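You operate a simulated robot arm through the tools that you are given. There is no shell and no other tool. Be economical: measure what you need, move in short steps, check, and stop when the job is done.

The job below is to be done with a simulated two-armed robot. You get a single attempt, and the scene is never put back.

TASK
Brush the fluff off the blue test strip and lay it ready in the pull tester.
Fine: hold the strip while you brush; put the test brush back. The strip lies on the white mark with the purple pull clamp shut. Leave the yellow pull clamp and the pull crank alone. Set down upright: test brush. What is to be rubbed or washed off counts as gone when no trace of it is left.

It is judged by the outcome, as a careful person would: the job done as asked, and still so three seconds after it is handed in. It fails if anything else is knocked over, pushed out of place, dropped, spilled or broken.

THE ROBOT
Two 7-joint arms with two-finger parallel grippers on one trunk, on a base that drives. Base frame: it is fixed to the floor where the robot stands at the start and does not move with it; the origin is under the middle of the robot, x ahead of it, y to its left, z up; the surface under the hand at the start is at about z = 850. Lengths are in mm, angles in degrees, forces in N, time in s.
The left shoulder is at the start at [60, 143, 926], the right one opposite. With the tool pointing down near the work surface each hand reaches from about 300 to 720 mm from the robot's upright axis, wherever it stands, measured 20 degrees to its own side. Places, roughly: pull crank [600, 400, 1000]; purple pull clamp [800, 800, 1100]; white mark on the pull tester [700, 700, 900]; yellow pull clamp [800, 600, 1100]. Payload 1.57 kg a hand.
Tool frame (each hand has its own): the origin (TCP) lies between the finger pads and is the grasp point; the fingertips stand 30 mm ahead of it; z points along the fingers, y is the line along which they close. The gripper opens to 110 mm. The fingers are 24 mm wide and 12 mm thick; the gripper's body (48 by 112 mm) begins 78 mm behind the TCP.
Orientation is told as [roll, pitch, yaw] about the base's x, y, z axes, in that order, counted from this pose: with the fingers straight down and closing along the base's y, the tool's x points along the base's -x, its y along +y and its z along -z.

THE INTERFACE
- The arms move only by the tool move_arm. It takes "left_rows", "right_rows" or both (then of equal length, played together; a hand with none holds still); each is a list that holds one entry, the list of rows, each a list of 7 numbers: the shift along the base's x, y, z in mm, then the turn, a rotation vector about the base's x, y, z in rad, then the gripper command, from -1 (fully open) to 1 (shut), values between in proportion. In form: [[[tx, ty, tz, wx, wy, wz, claw], ...]]. A call has 1 to 20 rows; each row shifts and turns the commanded pose from where the row before left it. A row lasts 0.2 s, in which the tool goes at most 50 mm and 8.6 degrees; a call with a longer step from one row to the next is refused whole, and so is a gripper value outside its range. Where a pose cannot be reached the arm comes as near as it can. A force on the tool above 90 N (or 10 N above the force at the start of the call, whichever is more), or a blocked arm, ends the call early, and 0.2 s more pass. Each finger travels about 45 mm/s and halts on what it meets, pressing with about 40 N; the grip force reading is that of the motor and also rises with nothing between the fingers. The clock runs only during rows and for 0.2 s after the last one: add rows that do not move to give the fingers time. The reply holds the time, the measured pose of the TCP, the force on the tool along the base axes, the opening and the grip force, in the units named above and with some noise, with the torque about the TCP (base axes, N m) and any sound that the robot's microphone picked up.
- Cameras (640 x 400 px; columns grow to the right, rows downward): "scene" is now at [53, 16.4, 1544.6]; the picture's right is [0.21, -0.98, 0.00], its down [-0.67, -0.14, -0.73] and it looks along [0.71, 0.15, -0.69] (base axes); focal length 260 px, centre (320, 200). "left" rides on the left gripper at [70, -16, -141] in its tool frame; the picture's right is [0.23, 0.97, 0.00], its down [-0.86, 0.20, -0.48] and it looks along [-0.47, 0.11, 0.88] (tool axes); focal length 222 px, centre (320, 200). "right" rides on the right gripper at [70, 16, -141] in its tool frame; the picture's right is [-0.23, 0.97, 0.00], its down [-0.86, -0.20, -0.48] and it looks along [-0.47, -0.11, 0.88] (tool axes); focal length 222 px, centre (320, 200). There is no depth. A picture from a camera that has moved, and an enlarged one, comes with that camera's place and axes in the base frame and with its lens.
- grab_frame(camera): a new picture of that camera. The clock stands still meanwhile.
- raise_lower(by): slides the trunk up (or, below 0, down) by that many mm; the arms and the scene camera ride with it, the base frame stays. It gives what a move gives, with no picture.
- drive_base(legs): drives the robot by 1 to 6 legs, each [ahead, left, turn to the left] in mm, mm and degrees, along the robot's own axes; the way and the turn of a leg run together, so that a leg with both is an arc; at most 1500 mm and 180 degrees a leg. The arms and the cameras ride along, it lands a little off, and it stops where it bumps. It gives what a move gives.
- pan_tilt(pan, tilt): turns the head with the scene camera to pan (to the left, within 86 degrees either way) and tilt (down, from -29 to 69), counted from straight ahead of the robot. It gives what a move gives.
- enlarge(camera, box): a new picture of the part [left, top, right, bottom] of that camera's present view, enlarged. The clock stands still meanwhile.
- hand_in(): hands the job in; it is judged then, once.

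Go step by step. Nothing tells you exact positions but the pictures and the camera data: compare them with the known pose of the tool, close in by small moves and look again before you grip or let go. The budget is 120 turns and 88 pictures, counting those below and the enlarged ones. Unless the task says otherwise, let go and move clear before handing in, and close with one line.

The tools are called after "Request:" as name(argument=value, ...) on one line, values as JSON. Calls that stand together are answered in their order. move_arm: Moves the arms, as the interface text tells. Its arguments: {"type":"object","properties":{"left_rows":{"type":"array","items":{"type":"array","items":{"type":"array","items":{"type":"number"}}}},"right_rows":{"type":"array","items":{"type":"array","items":{"type":"array","items":{"type":"number"}}}}},"required":[]} The other tools are called the same way: raise_lower (by) slides the trunk up or down; drive_base (legs) drives the base; pan_tilt (pan, tilt) turns the head that bears the scene camera; grab_frame (camera) takes a picture; enlarge (camera, box) takes an enlarged picture of a part of a camera's view; hand_in () hands the job in.

At the start:

```text
clock: 0.0
left_ee_pos: [323.7, 328.8, 1000.5]
left_ee_rot: [0.0, 0.0, 0.1]
left_ft_force: [0.1, 0.4, -1.5]
left_torque: [0.01, 0.04, 0.0]
left_grip_width: 110.0
left_grip_force: 0.1
right_ee_pos: [530.9, -42.4, 1000.9]
right_ee_rot: [0.0, 0.0, 0.0]
right_ft_force: [0.3, 0.4, 0.8]
right_torque: [0.0, 0.02, -0.03]
right_grip_width: 110.0
right_grip_force: 0.0
trunk travel left (down, up): [-525.0, 65.0]
robot x, y, heading: [-0.4, 0.5, 0.1]
head pan, tilt: [11.8, 43.5]
```

scene: 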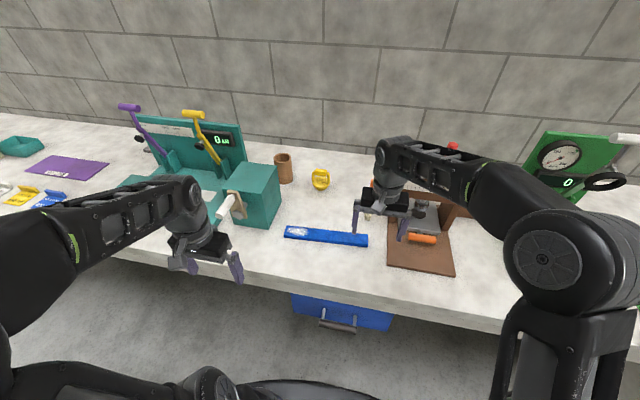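
right: 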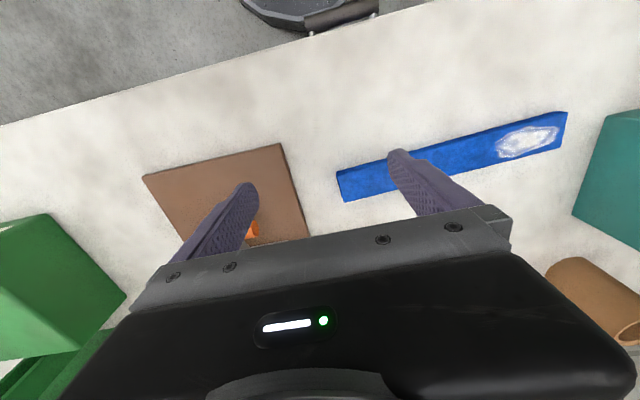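
left: 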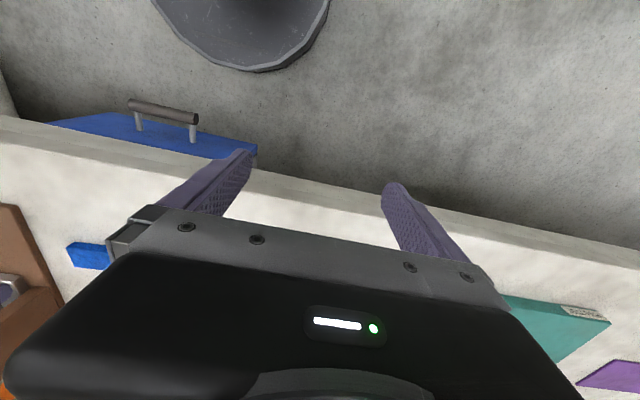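

I see the blue strip with white fluff on the bench and the teal pull tester at left; I need to find the test brush. I'll zoom in on several parts.

Request:
enlarge(camera="scene", box=[100, 80, 300, 260])

Request:
enlarge(camera="scene", box=[260, 120, 480, 290])

Request:
enlarge(camera="scene", box=[0, 110, 160, 230])

```text
2.22 times, centred on (200, 170) of scene
camera zoom: at [53.0, 16.4, 1544.6], right [0.21, -0.98, 0.0], down [-0.67, -0.14, -0.73], along [0.71, 0.15, -0.69], focal length 577 px, centre (587, 267)
```

zoom: 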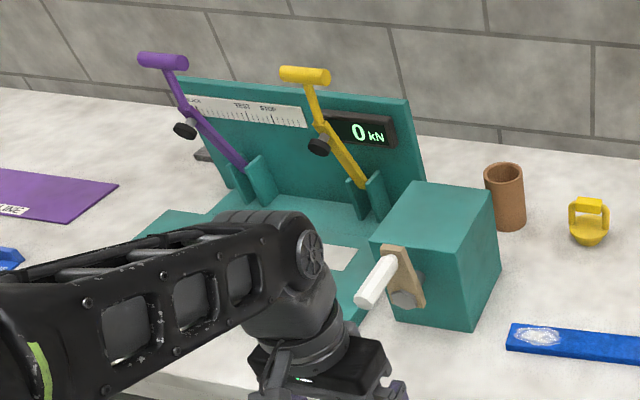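

```text
2.35 times, centred on (370, 205) of scene
camera zoom: at [53.0, 16.4, 1544.6], right [0.21, -0.98, 0.0], down [-0.67, -0.14, -0.73], along [0.71, 0.15, -0.69], focal length 611 px, centre (202, 188)
```

zoom: 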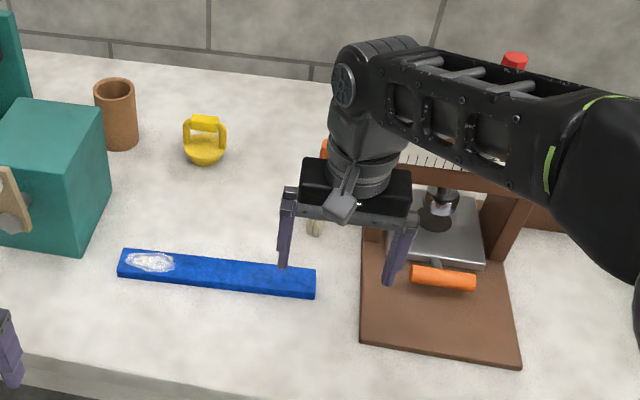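

```text
3.33 times, centred on (80, 170) of scene
camera zoom: at [53.0, 16.4, 1544.6], right [0.21, -0.98, 0.0], down [-0.67, -0.14, -0.73], along [0.71, 0.15, -0.69], focal length 866 px, centre (1120, 300)
```

zoom: 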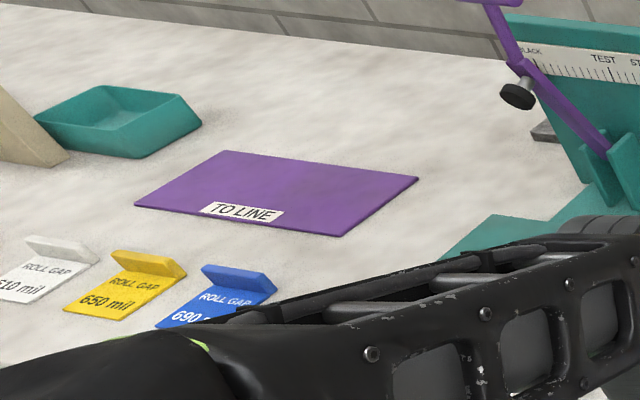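

An orange-and-pale object peeks out behind the right hand, perhaps the brush. I'll lift and draw back both hands to clear the view.

Request:
move_arm(right_rows=[[[0, 0, 45, 0, 0, 0, -1], [0, 0, 45, 0, 0, 0, -1], [-40, -10, 20, 0, 0, 0, -1], [-45, -15, 0, 0, 0, 0, -1], [-45, -15, 0, 0, 0, 0, -1], [-45, -15, 0, 0, 0, 0, -1], [-30, -20, 0, 0, 0, 0, -1]]], left_rows=[[[0, 0, 30, 0, 0, 0, -1], [0, 0, 0, 0, 0, 0, -1], [0, 0, 0, 0, 0, 0, -1], [0, 0, 0, 0, 0, 0, -1], [0, 0, 0, 0, 0, 0, -1], [0, 0, 0, 0, 0, 0, -1], [0, 0, 0, 0, 0, 0, -1]]])

Request:
grab_frame(camera="scene")

```text
clock: 1.6
left_ee_pos: [322.5, 328.9, 1030.3]
left_ee_rot: [0.0, 0.1, 0.1]
left_ft_force: [-0.1, 0.0, -0.1]
left_torque: [0.03, -0.01, -0.03]
left_grip_width: 110.0
left_grip_force: 0.0
right_ee_pos: [324.3, -119.2, 1099.0]
right_ee_rot: [0.1, 0.0, -0.1]
right_ft_force: [-0.6, -0.9, -0.5]
right_torque: [0.01, -0.03, 0.02]
right_grip_width: 109.9
right_grip_force: 0.1
right hand out of reach, approached as far as the arm can: row 2
trunk travel left (down, up): [-525.0, 65.0]
robot x, y, heading: [2.2, 0.9, -0.2]
head pan, tilt: [11.8, 43.5]
```

```text
81 pictures are left
camera scene: at [52.2, 15.7, 1544.6], right [0.21, -0.98, 0.0], down [-0.67, -0.14, -0.73], along [0.71, 0.15, -0.69], focal length 260 px, centre (320, 200)
```

scene: 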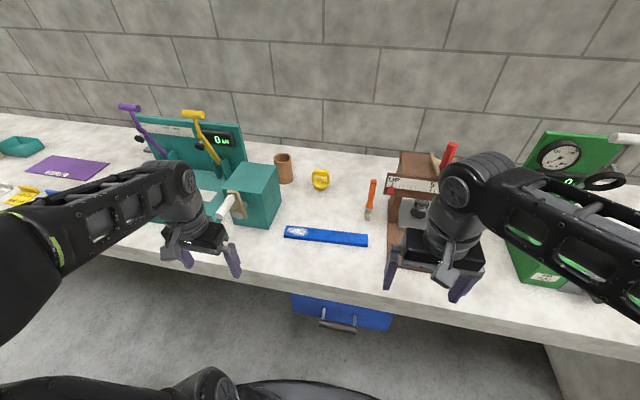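

Request:
enlarge(camera="scene", box=[260, 130, 420, 260])

Request:
enlarge(camera="scene", box=[340, 160, 410, 230])

```text
3.08 times, centred on (340, 195) of scene
camera zoom: at [52.2, 15.7, 1544.6], right [0.21, -0.98, 0.0], down [-0.67, -0.14, -0.73], along [0.71, 0.15, -0.69], focal length 799 px, centre (258, 215)
```

zoom: 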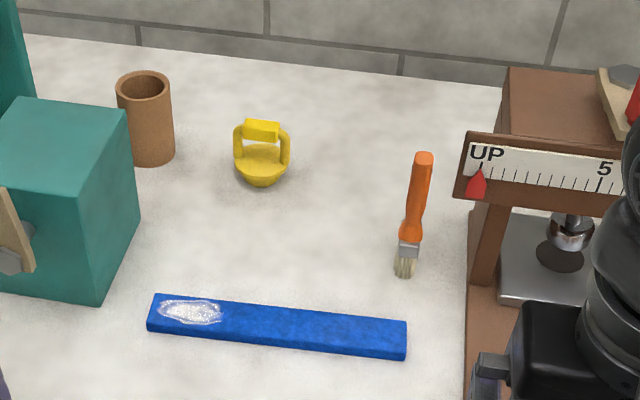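

```text
5.71 times, centred on (375, 195) of scene
camera zoom: at [52.2, 15.7, 1544.6], right [0.21, -0.98, 0.0], down [-0.67, -0.14, -0.73], along [0.71, 0.15, -0.69], focal length 1484 px, centre (6, 229)
```

zoom: 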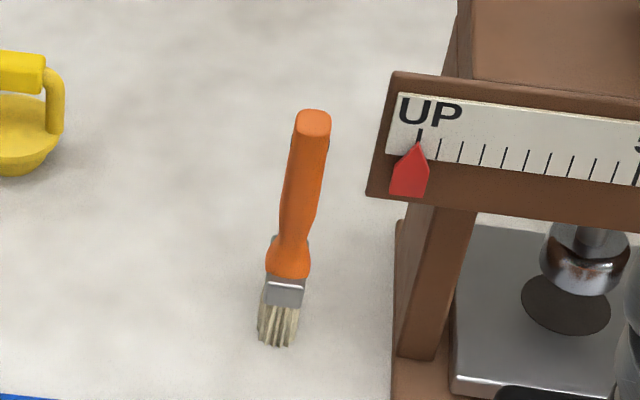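

The orange brush seems to stand upright near [697,-21]; the strip runs along y at x≈585, fluff near y≈205. Next, I clear the left arm and look at the tester.

Request:
move_arm(left_rows=[[[0, -45, 0, 0, 0, 0, -1], [0, -45, 0, 0, 0, 0, -1], [0, -45, 0, 0, 0, 0, -1], [0, -45, 0, 0, 0, 0, -1], [0, 0, 0, 0, 0, 0, -1]]])

Request:
pan_tilt(pan=45, tilt=35)

Request:
grab_frame(camera="scene")

Request:
grab_frame(camera="right")

```text
clock: 2.8
left_ee_pos: [323.6, 147.0, 1029.0]
left_ee_rot: [0.1, -0.1, 0.0]
left_ft_force: [-0.4, 0.1, -0.2]
left_torque: [-0.01, -0.03, -0.02]
left_grip_width: 110.2
left_grip_force: 0.1
right_ee_pos: [325.1, -116.2, 1099.2]
right_ee_rot: [0.0, 0.1, -0.1]
right_ft_force: [-0.6, -0.3, -0.8]
right_torque: [-0.01, 0.01, 0.0]
right_grip_width: 110.1
right_grip_force: 0.0
trunk travel left (down, up): [-525.0, 65.0]
robot x, y, heading: [0.4, -0.9, -0.1]
head pan, tilt: [11.8, 43.5]
```

```text
clock: 3.8
left_ee_pos: [323.9, 147.5, 1028.4]
left_ee_rot: [0.0, 0.0, 0.0]
left_ft_force: [0.3, -0.3, -0.5]
left_torque: [-0.01, -0.02, 0.01]
left_grip_width: 110.0
left_grip_force: 0.1
right_ee_pos: [326.2, -119.3, 1098.5]
right_ee_rot: [0.0, 0.0, 0.0]
right_ft_force: [0.2, -1.0, -0.4]
right_torque: [0.0, 0.0, 0.02]
right_grip_width: 109.8
right_grip_force: 0.1
trunk travel left (down, up): [-525.0, 65.0]
robot x, y, heading: [-1.6, 0.3, 0.0]
head pan, tilt: [45.0, 35.0]
```

```text
78 pictures are left
camera scene: at [34.6, 61.6, 1557.2], right [0.71, -0.71, 0.0], down [-0.41, -0.41, -0.82], along [0.58, 0.58, -0.57], focal length 260 px, centre (320, 200)
```

scene: 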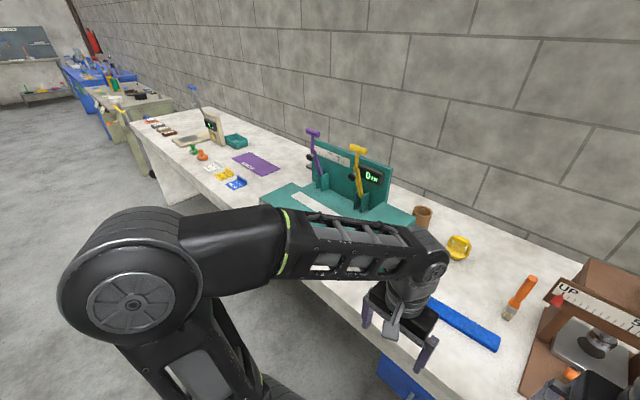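

```text
77 pictures are left
camera right: at [256.2, -102.6, 1241.0], right [0.23, 0.97, 0.0], down [0.86, -0.2, 0.48], along [0.47, -0.11, -0.88], focal length 222 px, centre (320, 200)
```

right: 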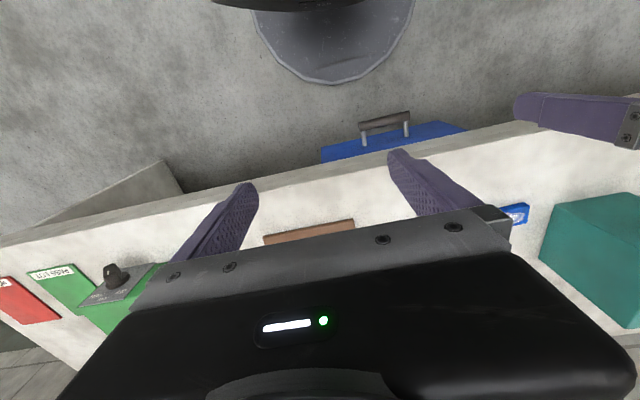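

The brush does stand upright (both views agree, top at z≈1030, near [705,-22]). I'll take it with the left hand: raise the trunk, drive right and a bit ahead, then look.

Request:
raise_lower(by=60)

Request:
drive_base(legs=[[0, -220, 0], [80, 0, 0]])

Request:
pan_tilt(pan=15, tilt=45)

Request:
grab_frame(camera="scene")

Request:
grab_frame(camera="left")

```text
clock: 4.8
left_ee_pos: [323.1, 148.9, 1087.6]
left_ee_rot: [0.0, -0.1, 0.0]
left_ft_force: [1.1, 0.0, -0.3]
left_torque: [0.02, 0.0, 0.01]
left_grip_width: 109.8
left_grip_force: 0.0
right_ee_pos: [324.7, -118.1, 1159.5]
right_ee_rot: [0.0, 0.0, -0.1]
right_ft_force: [0.3, -0.2, 0.2]
right_torque: [-0.02, -0.02, -0.02]
right_grip_width: 110.0
right_grip_force: 0.0
trunk travel left (down, up): [-585.0, 5.0]
robot x, y, heading: [3.2, -1.3, 0.1]
head pan, tilt: [45.0, 35.0]
```

```text
clock: 7.1
left_ee_pos: [405.8, -68.8, 1088.3]
left_ee_rot: [0.0, 0.1, 0.0]
left_ft_force: [-0.3, -0.4, -0.3]
left_torque: [-0.01, 0.03, -0.01]
left_grip_width: 110.1
left_grip_force: 0.0
right_ee_pos: [407.3, -335.3, 1159.5]
right_ee_rot: [-0.1, 0.2, -0.1]
right_ft_force: [-0.2, -0.9, -0.1]
right_torque: [0.01, 0.03, 0.01]
right_grip_width: 109.9
right_grip_force: 0.0
trunk travel left (down, up): [-585.0, 5.0]
robot x, y, heading: [80.9, -217.4, 0.1]
head pan, tilt: [45.0, 35.0]
```

```text
clock: 8.1
left_ee_pos: [403.3, -67.9, 1088.3]
left_ee_rot: [0.0, 0.0, 0.1]
left_ft_force: [0.1, 0.1, 0.0]
left_torque: [0.02, 0.02, -0.01]
left_grip_width: 109.9
left_grip_force: 0.0
right_ee_pos: [405.6, -335.2, 1160.6]
right_ee_rot: [0.0, 0.0, 0.0]
right_ft_force: [0.0, 0.2, 0.3]
right_torque: [0.03, 0.01, 0.03]
right_grip_width: 109.8
right_grip_force: 0.1
trunk travel left (down, up): [-585.0, 5.0]
robot x, y, heading: [81.5, -219.3, -0.1]
head pan, tilt: [15.0, 45.0]
```

```text
76 pictures are left
camera scene: at [131.0, -197.6, 1602.5], right [0.26, -0.97, 0.0], down [-0.68, -0.18, -0.71], along [0.68, 0.18, -0.71], focal length 260 px, centre (320, 200)
```

scene: 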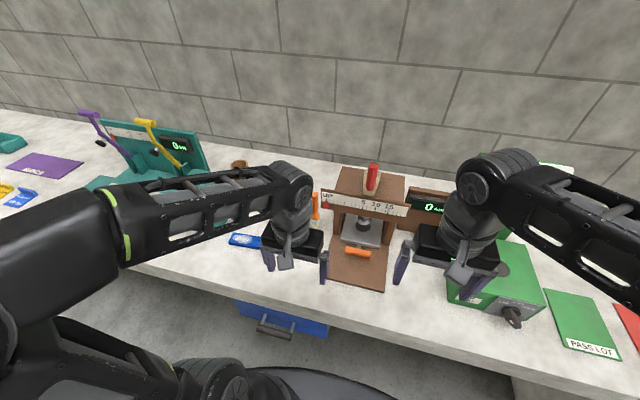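

```text
75 pictures are left
camera left: at [332.9, -85.4, 1230.1], right [-0.23, 0.97, 0.0], down [0.86, 0.2, 0.48], along [0.47, 0.11, -0.88], focal length 222 px, centre (320, 200)
```

left: 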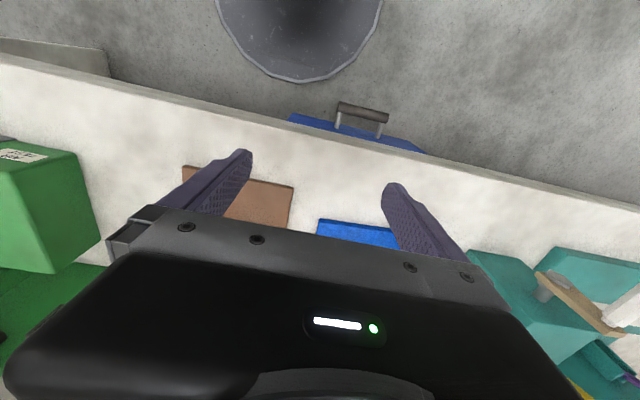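

The press beam is close to the brush on its right, so I'll close the fingers along x with the camera on the left side. I'll yaw the left hand −90° and shift it left to see the brush.

Request:
move_arm(left_rows=[[[10, 10, 0, 0, 0, -0.1428, -1], [10, 10, 0, 0, 0, -0.1428, -1], [10, 10, 0, 0, 0, -0.1428, -1], [10, 10, 0, 0, 0, -0.1428, -1], [10, 10, 0, 0, 0, -0.1428, -1], [10, 10, 0, 0, 0, -0.1428, -1], [10, 10, 0, 0, 0, -0.1428, -1], [10, 10, 0, 0, 0, -0.1428, -1], [10, 10, 0, 0, 0, -0.1428, -1], [10, 10, 0, 0, 0, -0.1428, -1], [10, 10, 0, 0, 0, -0.1428, -1], [0, 0, 0, 0, 0, 0, -1]]])

Request:
grab_frame(camera="left")

Request:
grab_frame(camera="scene")

```text
clock: 10.7
left_ee_pos: [515.2, 40.8, 1089.6]
left_ee_rot: [0.1, 0.0, -90.0]
left_ft_force: [0.3, -0.3, 1.0]
left_torque: [-0.05, -0.02, 0.03]
left_grip_width: 110.1
left_grip_force: 0.0
right_ee_pos: [405.8, -335.8, 1159.1]
right_ee_rot: [0.0, 0.0, 0.1]
right_ft_force: [0.1, 0.5, 0.7]
right_torque: [0.06, 0.03, 0.05]
right_grip_width: 110.1
right_grip_force: 0.2
trunk travel left (down, up): [-585.0, 5.0]
robot x, y, heading: [79.6, -220.3, 0.1]
head pan, tilt: [15.0, 45.0]
```

```text
74 pictures are left
camera left: at [497.1, 111.3, 1231.1], right [0.97, 0.23, 0.0], down [0.2, -0.86, 0.48], along [0.11, -0.47, -0.88], focal length 222 px, centre (320, 200)
```

left: 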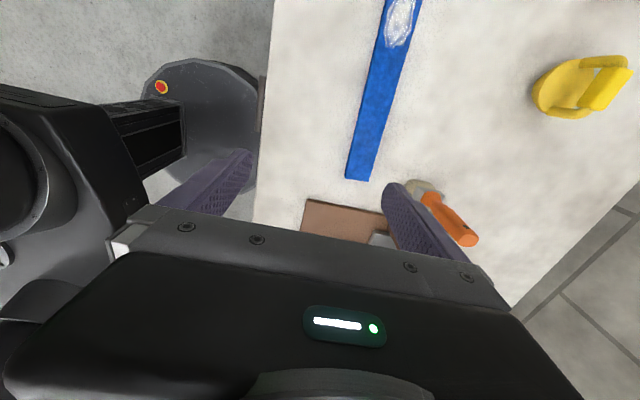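

```text
73 pictures are left
camera scene: at [130.7, -197.8, 1602.5], right [0.26, -0.97, 0.0], down [-0.68, -0.18, -0.71], along [0.68, 0.18, -0.71], focal length 260 px, centre (320, 200)
```

scene: 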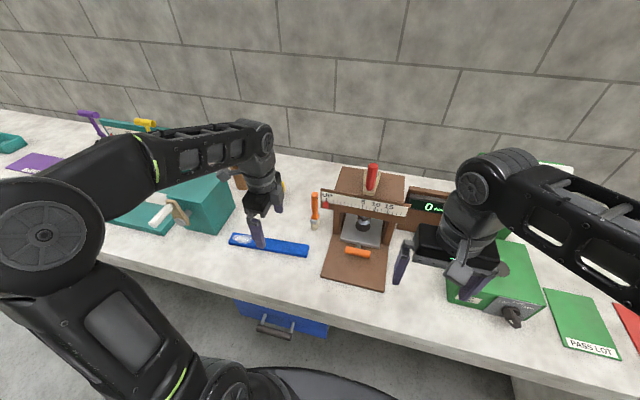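

Request:
enlarge(camera="left", box=[370, 150, 500, 270])

Request:
enlarge(camera="scene", box=[230, 160, 400, 280])

```text
3.33 times, centred on (435, 210) of left
camera zoom: at [497.1, 111.3, 1231.1], right [0.97, 0.23, 0.0], down [0.2, -0.86, 0.48], along [0.11, -0.47, -0.88], focal length 740 px, centre (-63, 167)
```

zoom: 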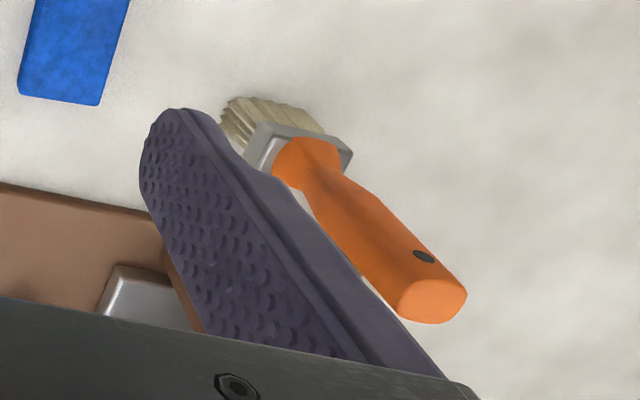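

```text
3.33 times, centred on (315, 220) of scene
camera zoom: at [130.7, -197.8, 1602.5], right [0.26, -0.97, 0.0], down [-0.68, -0.18, -0.71], along [0.68, 0.18, -0.71], focal length 866 px, centre (337, 133)
```

zoom: 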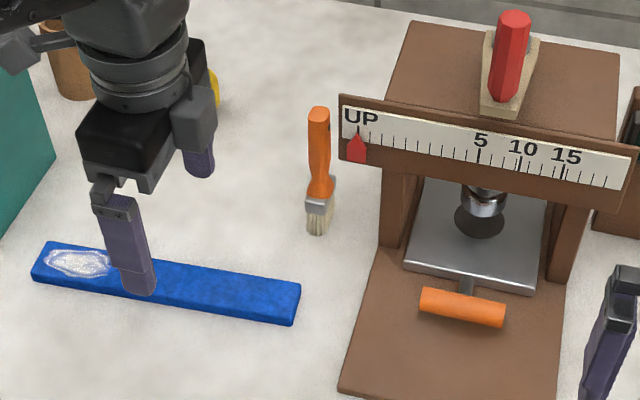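

The brush is at about [717,-20], top z≈1010. I'll tilt the hand a bit, narrow the fingers and go to a pre-grasp point to its left.

Request:
move_arm(left_rows=[[[34, 4, -10, -0.14, 0, 0, -0.09], [34, 4, -10, -0.14, 0, 0, -0.09], [34, 4, -15, -0.14, 0, 0, -0.09], [34, 4, -15, 0, 0, 0, -0.09], [34, 4, -20, 0, 0, 0, -0.09], [32, 4, -20, 0, 0, 0, -0.09], [0, 0, 0, 0, 0, 0, -0.09]]])

Request:
grab_frame(camera="left")

Request:
enlarge(camera="scene", box=[230, 120, 400, 240])

```text
clock: 12.3
left_ee_pos: [716.7, 66.7, 997.9]
left_ee_rot: [0.0, -24.2, -90.0]
left_ft_force: [-0.3, 0.4, 0.6]
left_torque: [0.0, -0.02, 0.03]
left_grip_width: 60.0
left_grip_force: 0.1
right_ee_pos: [404.7, -336.5, 1159.1]
right_ee_rot: [-0.1, 0.0, 0.0]
right_ft_force: [-0.4, -0.4, 0.7]
right_torque: [0.01, 0.01, -0.03]
right_grip_width: 110.1
right_grip_force: 0.0
trunk travel left (down, up): [-585.0, 5.0]
robot x, y, heading: [78.3, -219.5, -0.2]
head pan, tilt: [15.0, 45.0]
```

```text
70 pictures are left
camera left: at [699.3, 187.7, 1099.0], right [0.97, 0.21, -0.09], down [0.2, -0.59, 0.79], along [0.11, -0.78, -0.61], focal length 222 px, centre (320, 200)
```

left: 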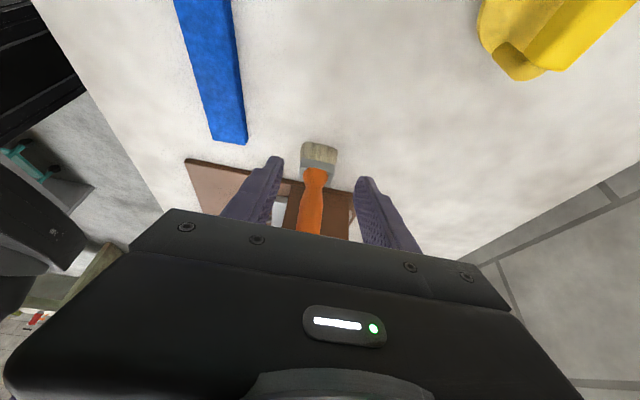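

```text
3.33 times, centred on (315, 180) of scene
camera zoom: at [130.1, -197.7, 1602.5], right [0.26, -0.97, 0.0], down [-0.68, -0.18, -0.71], along [0.68, 0.18, -0.71], focal length 866 px, centre (337, 267)
```

zoom: 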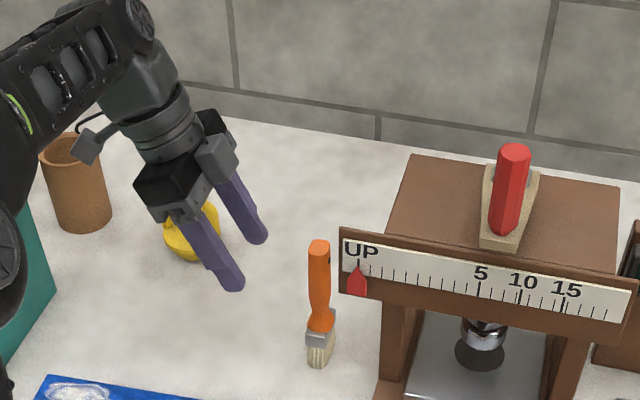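

The brush is centred between the fingers at about [721,-21]. I'll advance to it in −y at z≈975 and check before closing.

Request:
move_arm(left_rows=[[[4, -25, -10, 0, 0, 0, -0.09], [0, -25, -12, 0, 0, 0, -0.09], [0, -20, 0, 0, 0, 0, -0.09], [0, -15, 0, 0, 0, 0, -0.09], [0, 0, 0, 0, 0, 0, -0.09]]])

Request:
grab_frame(camera="left")

Request:
enlarge(camera="scene", box=[230, 120, 400, 240])

```text
clock: 13.5
left_ee_pos: [719.4, -19.5, 977.3]
left_ee_rot: [0.0, -24.1, -90.0]
left_ft_force: [0.6, 0.2, 0.4]
left_torque: [-0.01, 0.02, 0.02]
left_grip_width: 60.2
left_grip_force: 0.0
right_ee_pos: [404.9, -335.5, 1159.8]
right_ee_rot: [0.0, 0.0, 0.0]
right_ft_force: [-0.1, -0.3, -0.2]
right_torque: [0.02, 0.01, 0.03]
right_grip_width: 109.9
right_grip_force: 0.1
trunk travel left (down, up): [-585.0, 5.0]
robot x, y, heading: [81.4, -217.0, 0.1]
head pan, tilt: [15.0, 45.0]
```

```text
68 pictures are left
camera left: at [702.3, 102.1, 1077.3], right [0.97, 0.21, -0.09], down [0.2, -0.59, 0.79], along [0.11, -0.78, -0.61], focal length 222 px, centre (320, 200)
```

left: 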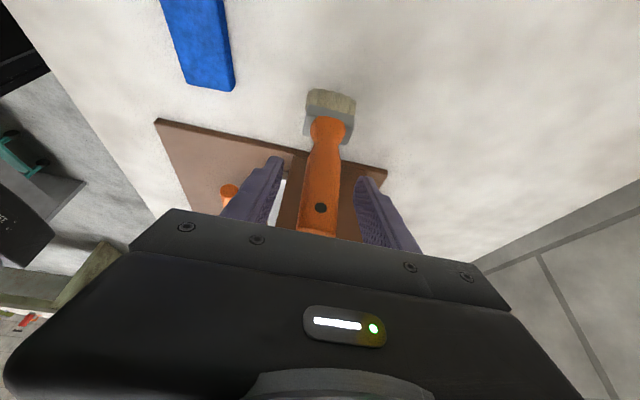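

```text
3.33 times, centred on (315, 180) of scene
camera zoom: at [131.0, -197.6, 1602.4], right [0.26, -0.97, 0.0], down [-0.68, -0.18, -0.71], along [0.68, 0.18, -0.71], focal length 866 px, centre (337, 267)
```

zoom: 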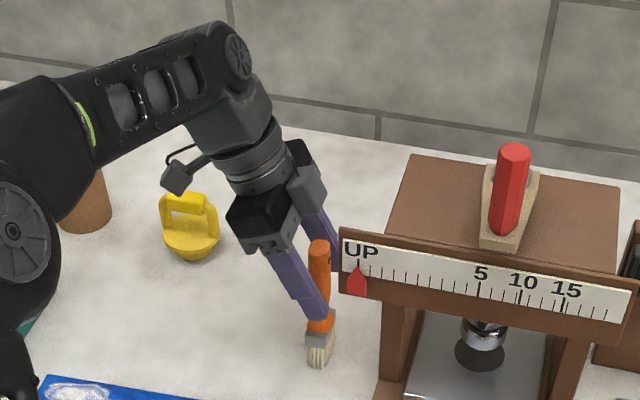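

The handle sits between the fingers at the TCP. I'll close and lift a little.

Request:
move_arm(left_rows=[[[0, 0, 0, 0, 0, 0, 0.3], [0, 0, 0, 0, 0, 0, 0.7], [0, 0, 0, 0, 0, 0, 1], [0, 0, 0, 0, 0, 0, 1], [0, 0, 0, 0, 0, 0, 1]]])

Request:
grab_frame(camera="left")

```text
clock: 14.7
left_ee_pos: [720.7, -18.8, 976.6]
left_ee_rot: [0.0, -24.1, -90.1]
left_ft_force: [0.4, -0.2, 0.2]
left_torque: [-0.02, -0.04, 0.0]
left_grip_width: 23.1
left_grip_force: 35.9
right_ee_pos: [404.8, -336.8, 1159.7]
right_ee_rot: [0.1, 0.0, 0.0]
right_ft_force: [-0.4, -0.4, 0.2]
right_torque: [0.02, 0.02, -0.01]
right_grip_width: 110.0
right_grip_force: 0.1
trunk travel left (down, up): [-585.0, 5.0]
robot x, y, heading: [79.8, -221.4, -0.1]
head pan, tilt: [15.0, 45.0]
```

```text
66 pictures are left
camera left: at [702.4, 102.2, 1077.3], right [0.97, 0.21, -0.09], down [0.2, -0.59, 0.79], along [0.11, -0.78, -0.61], focal length 222 px, centre (320, 200)
```

left: 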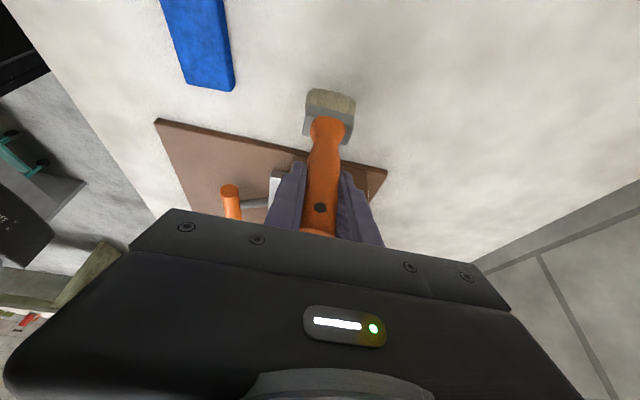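

The brush is gripped (23 mm handle). I'll lift, draw back away from the press, then drive left so both hands reach the strip.

Request:
move_arm(left_rows=[[[0, 0, 20, 0, 0, 0, 1], [0, 15, 30, 0, 0, 0, 1], [0, 30, 20, 0, 0, 0, 1], [-45, 0, 0, 0, 0, 0, 1], [-45, 0, 0, 0, 0, 0, 1], [-45, 0, 0, 0, 0, 0, 1], [-45, -15, 0, 0.14, 0, 0, 1], [-45, -15, 0, 0.14, 0, 0, 1], [-35, -20, 0, 0.14, 0, 0, 1], [0, 0, 0, 0, 0, 0, 1]]])

Request:
drive_base(legs=[[0, 330, 0]])

Request:
grab_frame(camera="scene")

Request:
grab_frame(camera="left")

```text
clock: 16.9
left_ee_pos: [460.6, -34.1, 1038.0]
left_ee_rot: [0.0, 0.1, -90.0]
left_ft_force: [0.6, -0.4, -0.5]
left_torque: [-0.01, 0.03, 0.0]
left_grip_width: 22.9
left_grip_force: 36.0
left hand out of reach, approached as far as the arm can: row 3
right_ee_pos: [405.7, -335.9, 1159.8]
right_ee_rot: [0.0, 0.1, -0.1]
right_ft_force: [-0.3, -0.3, 0.3]
right_torque: [-0.01, 0.0, 0.0]
right_grip_width: 109.8
right_grip_force: 0.0
trunk travel left (down, up): [-585.0, 5.0]
robot x, y, heading: [80.7, -218.3, -0.1]
head pan, tilt: [15.0, 45.0]
```

```text
clock: 19.1
left_ee_pos: [460.2, 298.4, 1039.3]
left_ee_rot: [-0.1, 0.0, -89.8]
left_ft_force: [0.1, 0.4, -0.8]
left_torque: [-0.04, 0.03, -0.06]
left_grip_width: 23.2
left_grip_force: 35.3
right_ee_pos: [405.1, -3.1, 1159.4]
right_ee_rot: [0.0, 0.0, 0.2]
right_ft_force: [-0.1, -0.4, -0.3]
right_torque: [-0.04, 0.03, 0.02]
right_grip_width: 110.0
right_grip_force: 0.1
trunk travel left (down, up): [-585.0, 5.0]
robot x, y, heading: [81.3, 113.5, 0.1]
head pan, tilt: [15.0, 45.0]
```

```text
65 pictures are left
camera scene: at [130.1, 134.6, 1602.4], right [0.26, -0.96, 0.0], down [-0.68, -0.19, -0.71], along [0.68, 0.19, -0.71], focal length 260 px, centre (320, 200)
```

scene: 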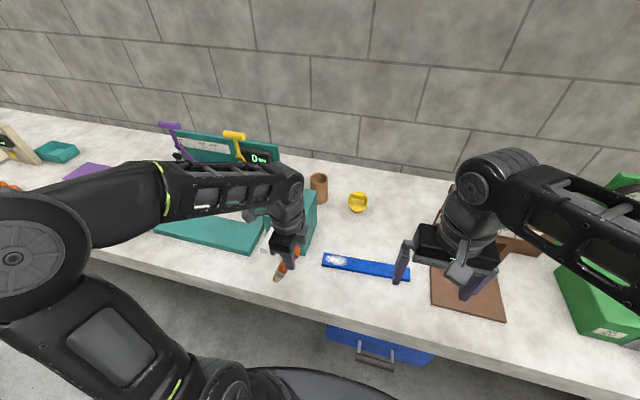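

```text
64 pictures are left
camera left: at [440.8, 368.6, 1180.6], right [0.97, 0.23, 0.0], down [0.2, -0.85, 0.48], along [0.11, -0.47, -0.88], focal length 222 px, centre (320, 200)
```

left: 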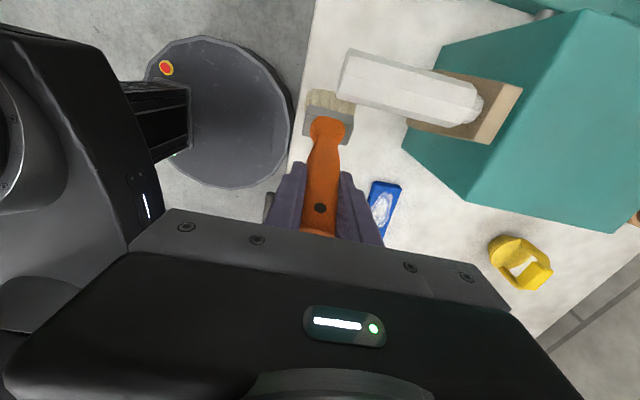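

The brush is clear but near the crank handle, so I move it away to the right at once and set it vertical; meanwhile the right hand yaws +90° and goes above the strip's right part.

Request:
move_arm(left_rows=[[[0, -30, 0, 0, 0, 0, 1], [0, -30, 0, 0, 0, 0, 1], [0, -30, 0, 0, 0, 0, 1], [0, 0, 0, -0.14, 0, 0, 1], [0, 0, 0, -0.14, 0, 0, 1], [0, 0, 0, -0.14, 0, 0, 1], [0, 0, 0, 0, 0, 0, 1], [0, 0, 0, 0, 0, 0, 1], [0, 0, 0, 0, 0, 0, 1], [0, 0, 0, 0, 0, 0, 1], [0, 0, 0, 0, 0, 0, 1], [0, 0, 0, 0, 0, 0, 1]]], right_rows=[[[17, 3, -14, 0, 0, 0.1428, -1], [17, 3, -14, 0, 0, 0.1428, -1], [17, 3, -14, 0, 0, 0.1428, -1], [17, 3, -14, 0, 0, 0.1428, -1], [17, 3, -14, 0, 0, 0.1428, -1], [17, 3, -14, 0, 0, 0.1428, -1], [17, 3, -14, 0, 0, 0.1428, -1], [17, 3, -14, 0, 0, 0.1428, -1], [17, 3, -14, 0, 0, 0.1428, -1], [17, 3, -14, 0, 0, 0.1428, -1], [17, 3, -14, 0, 0, 0.1428, -1], [0, 0, 0, 0, 0, 0, -1]]])

Request:
grab_frame(camera="scene")

Request:
grab_frame(camera="right")

```text
clock: 21.7
left_ee_pos: [458.5, 207.1, 1040.5]
left_ee_rot: [-0.1, -24.2, -89.7]
left_ft_force: [-0.1, 0.5, -2.2]
left_torque: [-0.01, -0.03, 0.05]
left_grip_width: 23.0
left_grip_force: 35.7
right_ee_pos: [591.2, 29.7, 1004.1]
right_ee_rot: [-0.1, 0.0, 90.4]
right_ft_force: [0.1, -0.3, 0.0]
right_torque: [-0.01, 0.02, 0.0]
right_grip_width: 109.9
right_grip_force: 0.1
trunk travel left (down, up): [-585.0, 5.0]
robot x, y, heading: [80.8, 111.9, 0.4]
head pan, tilt: [15.0, 45.0]
```

```text
63 pictures are left
camera scene: at [129.6, 133.4, 1602.5], right [0.26, -0.96, 0.0], down [-0.68, -0.19, -0.71], along [0.68, 0.19, -0.71], focal length 260 px, centre (320, 200)
```

scene: 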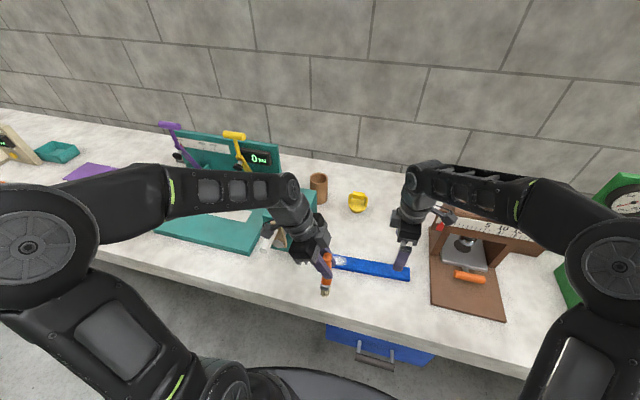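

```text
62 pictures are left
camera right: at [576.9, -40.6, 1146.6], right [-0.98, 0.22, 0.0], down [0.19, 0.86, 0.48], along [0.11, 0.47, -0.88], focal length 222 px, centre (320, 200)
```

right: 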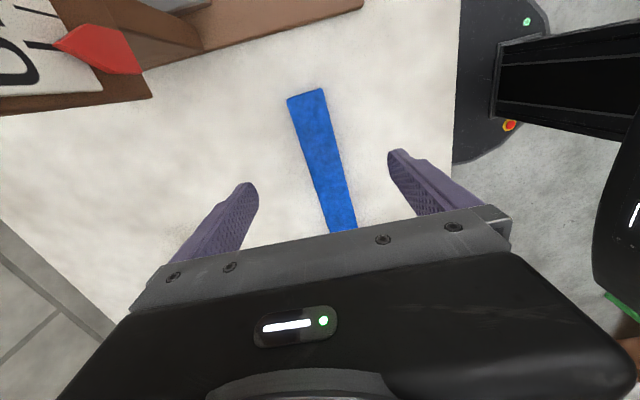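

The strip's axis is yawed about +3° and centred at x≈595 at y=30. I'll align the right hand and lower it around the strip with a moderate opening.

Request:
move_arm(right_rows=[[[4, 0, -20, 0, 0, 0.053, -0.45], [0, 0, -25, 0, 0, 0, -0.45], [0, 0, -25, 0, 0, 0, -0.45], [0, 0, -25, 0, 0, 0, -0.45], [0, 0, -15, 0, 0, 0, -0.45], [0, 0, 0, 0, 0, 0, -0.45]]])

Request:
grab_frame(camera="right")

Request:
enlarge(camera="scene", box=[280, 200, 450, 320])

```text
clock: 23.1
left_ee_pos: [458.6, 207.3, 1039.7]
left_ee_rot: [-0.1, -24.2, -89.7]
left_ft_force: [0.4, 0.5, -1.2]
left_torque: [0.01, 0.02, 0.0]
left_grip_width: 22.8
left_grip_force: 35.7
right_ee_pos: [596.3, 28.7, 896.5]
right_ee_rot: [0.0, -0.1, 93.3]
right_ft_force: [1.0, 0.2, 0.3]
right_torque: [-0.02, -0.02, 0.01]
right_grip_width: 79.7
right_grip_force: 0.2
trunk travel left (down, up): [-585.0, 5.0]
robot x, y, heading: [77.5, 109.9, 0.4]
head pan, tilt: [15.0, 45.0]
```

```text
61 pictures are left
camera right: at [584.2, -42.1, 1037.2], right [-0.99, 0.17, 0.0], down [0.15, 0.87, 0.48], along [0.08, 0.47, -0.88], focal length 222 px, centre (320, 200)
```

right: 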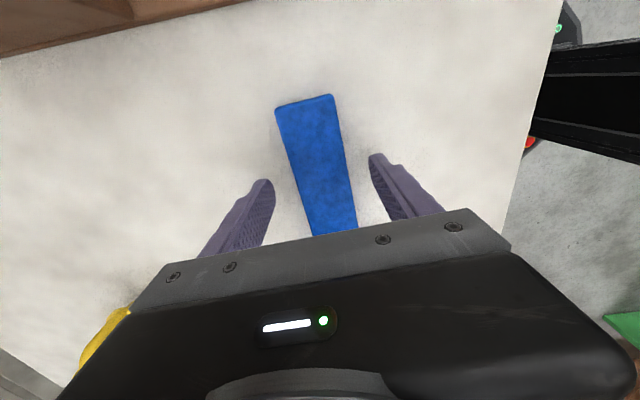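

```text
3.33 times, centred on (365, 260) of scene
camera zoom: at [130.0, 133.4, 1602.4], right [0.26, -0.96, 0.0], down [-0.68, -0.19, -0.71], along [0.68, 0.19, -0.71], focal length 866 px, centre (170, 0)
```

zoom: 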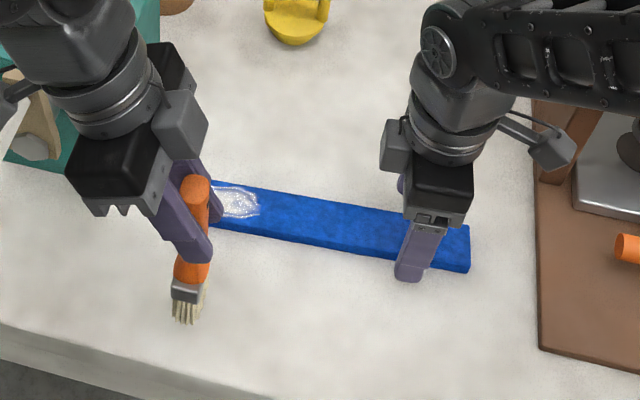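

Good alignment. Lower another 11 mm, then close on the strip.

Request:
move_arm(right_rows=[[[0, 0, -6, 0, 0, 0, -0.45], [0, 0, -5, 0, 0, 0, -0.45], [0, 0, 0, 0, 0, 0, 0.2], [0, 0, 0, 0, 0, 0, 0.6], [0, 0, 0, 0, 0, 0, 0.8], [0, 0, 0, 0, 0, 0, 0.8]]])

Request:
grab_frame(camera="right")

```text
clock: 24.5
left_ee_pos: [458.2, 206.9, 1039.8]
left_ee_rot: [-0.2, -24.0, -89.8]
left_ft_force: [0.4, -0.9, -1.7]
left_torque: [0.0, -0.04, 0.01]
left_grip_width: 23.4
left_grip_force: 35.4
right_ee_pos: [596.5, 29.8, 884.0]
right_ee_rot: [0.0, 0.1, 93.3]
right_ft_force: [0.1, -0.5, 0.8]
right_torque: [0.03, -0.01, 0.02]
right_grip_width: 44.1
right_grip_force: 28.5
trunk travel left (down, up): [-585.0, 5.0]
robot x, y, heading: [79.1, 114.3, 0.3]
head pan, tilt: [15.0, 45.0]
```

```text
59 pictures are left
camera right: at [585.1, -42.0, 1025.6], right [-0.99, 0.17, 0.0], down [0.15, 0.87, 0.48], along [0.08, 0.47, -0.88], focal length 222 px, centre (320, 200)
```

right: 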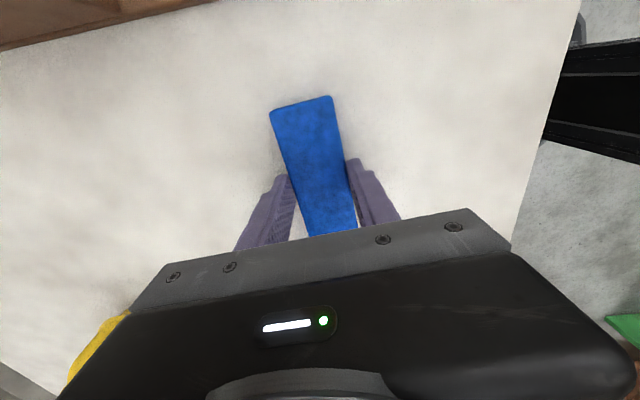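

The strip is held (44 mm). Now I bring the brush over the strip just right of the fluff and look.

Request:
move_arm(left_rows=[[[30, -10, 0, 0, 0, 0, 1], [35, -10, 0, 0, 0, 0, 1], [35, -10, -10, 0, 0, 0, 1], [30, -10, -15, 0, 0, 0, 1], [0, 0, 0, 0, 0, 0, 1]]])

Request:
grab_frame(camera="left")

Request:
enlarge(camera="scene", box=[280, 180, 450, 300])

```text
clock: 25.7
left_ee_pos: [585.8, 165.7, 1013.6]
left_ee_rot: [-0.2, -24.0, -89.7]
left_ft_force: [0.5, 0.4, -0.4]
left_torque: [-0.01, 0.0, -0.02]
left_grip_width: 23.1
left_grip_force: 36.2
right_ee_pos: [595.6, 27.9, 884.5]
right_ee_rot: [0.1, -0.1, 93.4]
right_ft_force: [-1.5, 0.3, 1.5]
right_torque: [0.1, -0.01, 0.07]
right_grip_width: 43.8
right_grip_force: 39.9
trunk travel left (down, up): [-585.0, 5.0]
robot x, y, heading: [74.4, 110.4, 0.5]
head pan, tilt: [15.0, 45.0]
```

```text
58 pictures are left
camera left: at [569.3, 287.6, 1114.3], right [0.97, 0.21, -0.09], down [0.2, -0.59, 0.79], along [0.11, -0.78, -0.61], focal length 222 px, centre (320, 200)
```

left: 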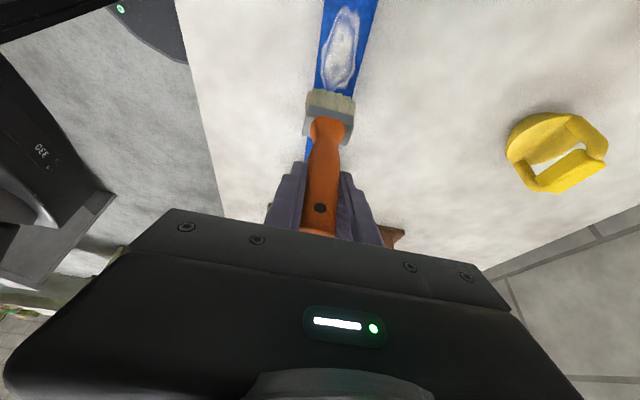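

```text
3.33 times, centred on (365, 240) of scene
camera zoom: at [130.0, 133.4, 1602.4], right [0.26, -0.96, 0.0], down [-0.68, -0.19, -0.71], along [0.68, 0.19, -0.71], focal length 866 px, centre (170, 67)
```

zoom: 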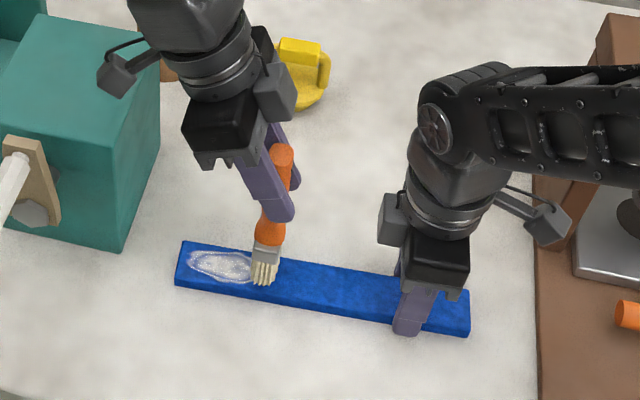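

Fluff spans about y 170–241. I'll move slightly right, then lower slowly to feel contact.

Request:
move_arm(left_rows=[[[4, -5, -4, 0, 0, 0, 1], [0, 0, -4, 0, 0, 0, 1], [0, 0, -4, 0, 0, 0, 1], [0, 0, 0, 0, 0, 0, 1]]])

Request:
enlarge(camera="scene", box=[320, 210, 400, 270])

```text
clock: 26.7
left_ee_pos: [591.6, 162.5, 1001.4]
left_ee_rot: [0.0, -24.1, -89.7]
left_ft_force: [-0.1, 0.3, -0.1]
left_torque: [0.0, -0.02, -0.01]
left_grip_width: 22.9
left_grip_force: 35.6
right_ee_pos: [596.9, 29.6, 883.4]
right_ee_rot: [0.0, 0.0, 93.3]
right_ft_force: [0.1, 0.2, 0.4]
right_torque: [-0.01, 0.0, 0.03]
right_grip_width: 43.6
right_grip_force: 40.0
trunk travel left (down, up): [-585.0, 5.0]
robot x, y, heading: [78.2, 111.7, 0.2]
head pan, tilt: [15.0, 45.0]
```

```text
6.67 times, centred on (360, 240) of scene
camera zoom: at [130.2, 133.4, 1602.4], right [0.26, -0.96, 0.0], down [-0.68, -0.19, -0.71], along [0.68, 0.19, -0.71], focal length 1731 px, centre (53, -67)
```

zoom: 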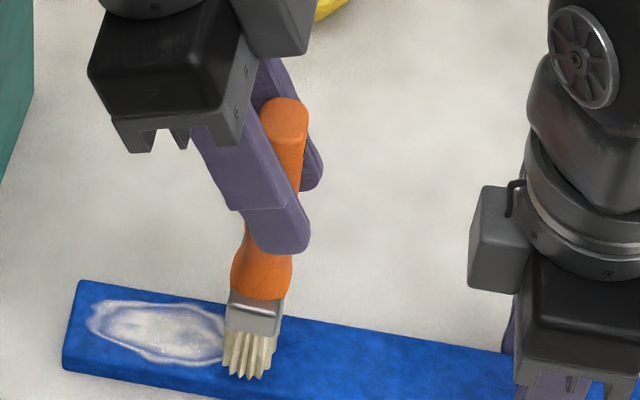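

Nearly touching; continue lowering in small steps.

Request:
move_arm(left_rows=[[[0, 0, -2, 0, 0, 0, 1], [0, 0, -2, 0, 0, 0, 1], [0, 0, 0, 0, 0, 0, 1]]])

Request:
move_arm(left_rows=[[[0, 0, -2, 0, 0, 0, 1], [0, 0, -2, 0, 0, 0, 1], [0, 0, 0, 0, 0, 0, 1]]])

```text
clock: 27.5
left_ee_pos: [592.5, 163.1, 997.9]
left_ee_rot: [-0.1, -24.1, -89.8]
left_ft_force: [-0.2, -0.3, -1.6]
left_torque: [0.0, 0.0, -0.01]
left_grip_width: 23.1
left_grip_force: 35.8
right_ee_pos: [597.3, 28.6, 883.4]
right_ee_rot: [0.0, 0.0, 93.4]
right_ft_force: [-0.6, -0.2, 0.3]
right_torque: [0.0, -0.01, -0.01]
right_grip_width: 43.6
right_grip_force: 39.9
trunk travel left (down, up): [-585.0, 5.0]
robot x, y, heading: [84.4, 113.8, 0.1]
head pan, tilt: [15.0, 45.0]
```

```text
clock: 28.3
left_ee_pos: [591.8, 162.9, 994.4]
left_ee_rot: [-0.2, -24.0, -89.7]
left_ft_force: [-1.4, -0.2, 0.0]
left_torque: [-0.01, 0.0, 0.01]
left_grip_width: 23.0
left_grip_force: 35.8
right_ee_pos: [596.5, 29.6, 883.8]
right_ee_rot: [0.0, 0.0, 93.3]
right_ft_force: [-0.1, 0.2, 0.6]
right_torque: [-0.04, 0.02, 0.02]
right_grip_width: 44.0
right_grip_force: 40.1
trunk travel left (down, up): [-585.0, 5.0]
robot x, y, heading: [77.0, 112.5, 0.3]
head pan, tilt: [15.0, 45.0]
```

Request:
move_arm(left_rows=[[[0, 0, -2, 0, 0, 0, 1], [0, 0, -2, 0, 0, 0, 1], [0, 0, 0, 0, 0, 0, 1]]])

Request:
enlarge(camera="scene", box=[320, 210, 400, 270])

```text
clock: 29.1
left_ee_pos: [593.0, 161.5, 992.0]
left_ee_rot: [0.0, -24.2, -89.8]
left_ft_force: [-4.5, 0.4, 28.0]
left_torque: [0.01, 0.47, 0.0]
left_grip_width: 23.5
left_grip_force: 36.1
right_ee_pos: [595.8, 28.0, 884.6]
right_ee_rot: [0.0, -0.1, 93.2]
right_ft_force: [4.4, 0.6, -12.9]
right_torque: [-0.21, -0.02, -0.63]
right_grip_width: 43.6
right_grip_force: 40.2
trunk travel left (down, up): [-585.0, 5.0]
robot x, y, heading: [81.1, 114.2, -0.1]
head pan, tilt: [15.0, 45.0]
```

```text
6.67 times, centred on (360, 240) of scene
camera zoom: at [129.0, 133.2, 1602.6], right [0.26, -0.96, 0.0], down [-0.68, -0.19, -0.71], along [0.68, 0.19, -0.71], focal length 1731 px, centre (53, -67)
```

zoom: 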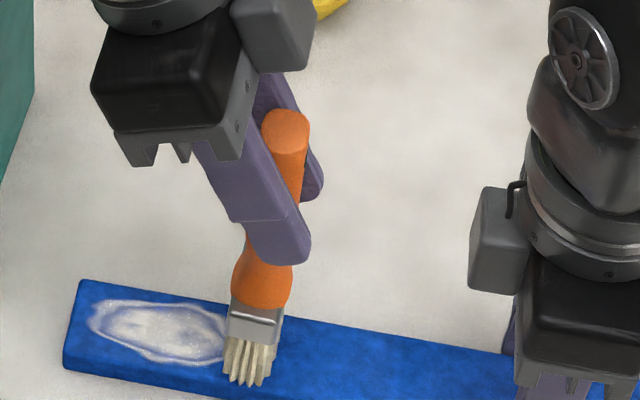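

Contact at about z≈993. I'll lighten it 1 mm and sweep along the strip over the fluff to the end and back.

Request:
move_arm(left_rows=[[[-3, 0, 1, 0, 0, 0, 1], [-0.5, 9, 0, 0, 0, 0, 1], [-0.5, 9, 0, 0, 0, 0, 1], [-0.5, 9, 0, 0, 0, 0, 1], [-0.5, 9, 0, 0, 0, 0, 1], [-0.5, 9, 0, 0, 0, 0, 1], [-0.5, 9, 0, 0, 0, 0, 1], [-0.5, 9, 0, 0, 0, 0, 1], [-0.5, 9, 0, 0, 0, 0, 1], [0, 5, 0, 0, 0, 0, 1], [0, 0, 0, 0, 0, 0, 1]]])

Request:
enlarge(camera="scene", box=[310, 200, 400, 270])

```text
clock: 31.5
left_ee_pos: [585.0, 237.8, 991.9]
left_ee_rot: [-0.2, -23.9, -89.7]
left_ft_force: [-0.2, -4.4, 8.5]
left_torque: [-0.42, 0.01, -0.03]
left_grip_width: 22.9
left_grip_force: 35.8
right_ee_pos: [597.8, 28.8, 884.1]
right_ee_rot: [-0.1, 0.1, 93.3]
right_ft_force: [-0.3, 4.7, -0.3]
right_torque: [0.31, 0.1, 0.06]
right_grip_width: 43.7
right_grip_force: 40.0
trunk travel left (down, up): [-585.0, 5.0]
robot x, y, heading: [81.0, 112.4, 0.2]
head pan, tilt: [15.0, 45.0]
```

```text
5.71 times, centred on (355, 235) of scene
camera zoom: at [129.3, 133.3, 1602.5], right [0.26, -0.96, 0.0], down [-0.68, -0.19, -0.71], along [0.68, 0.19, -0.71], focal length 1484 px, centre (120, 0)
```

zoom: 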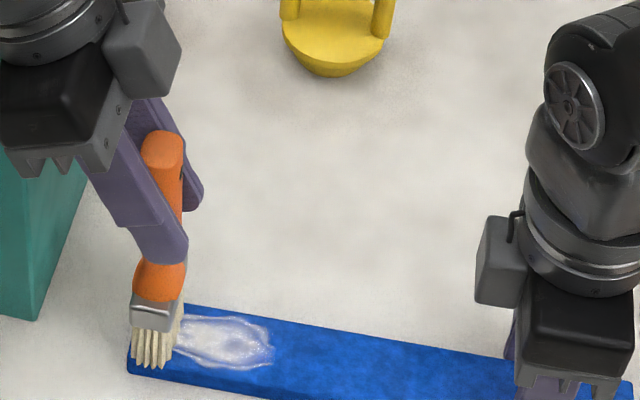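

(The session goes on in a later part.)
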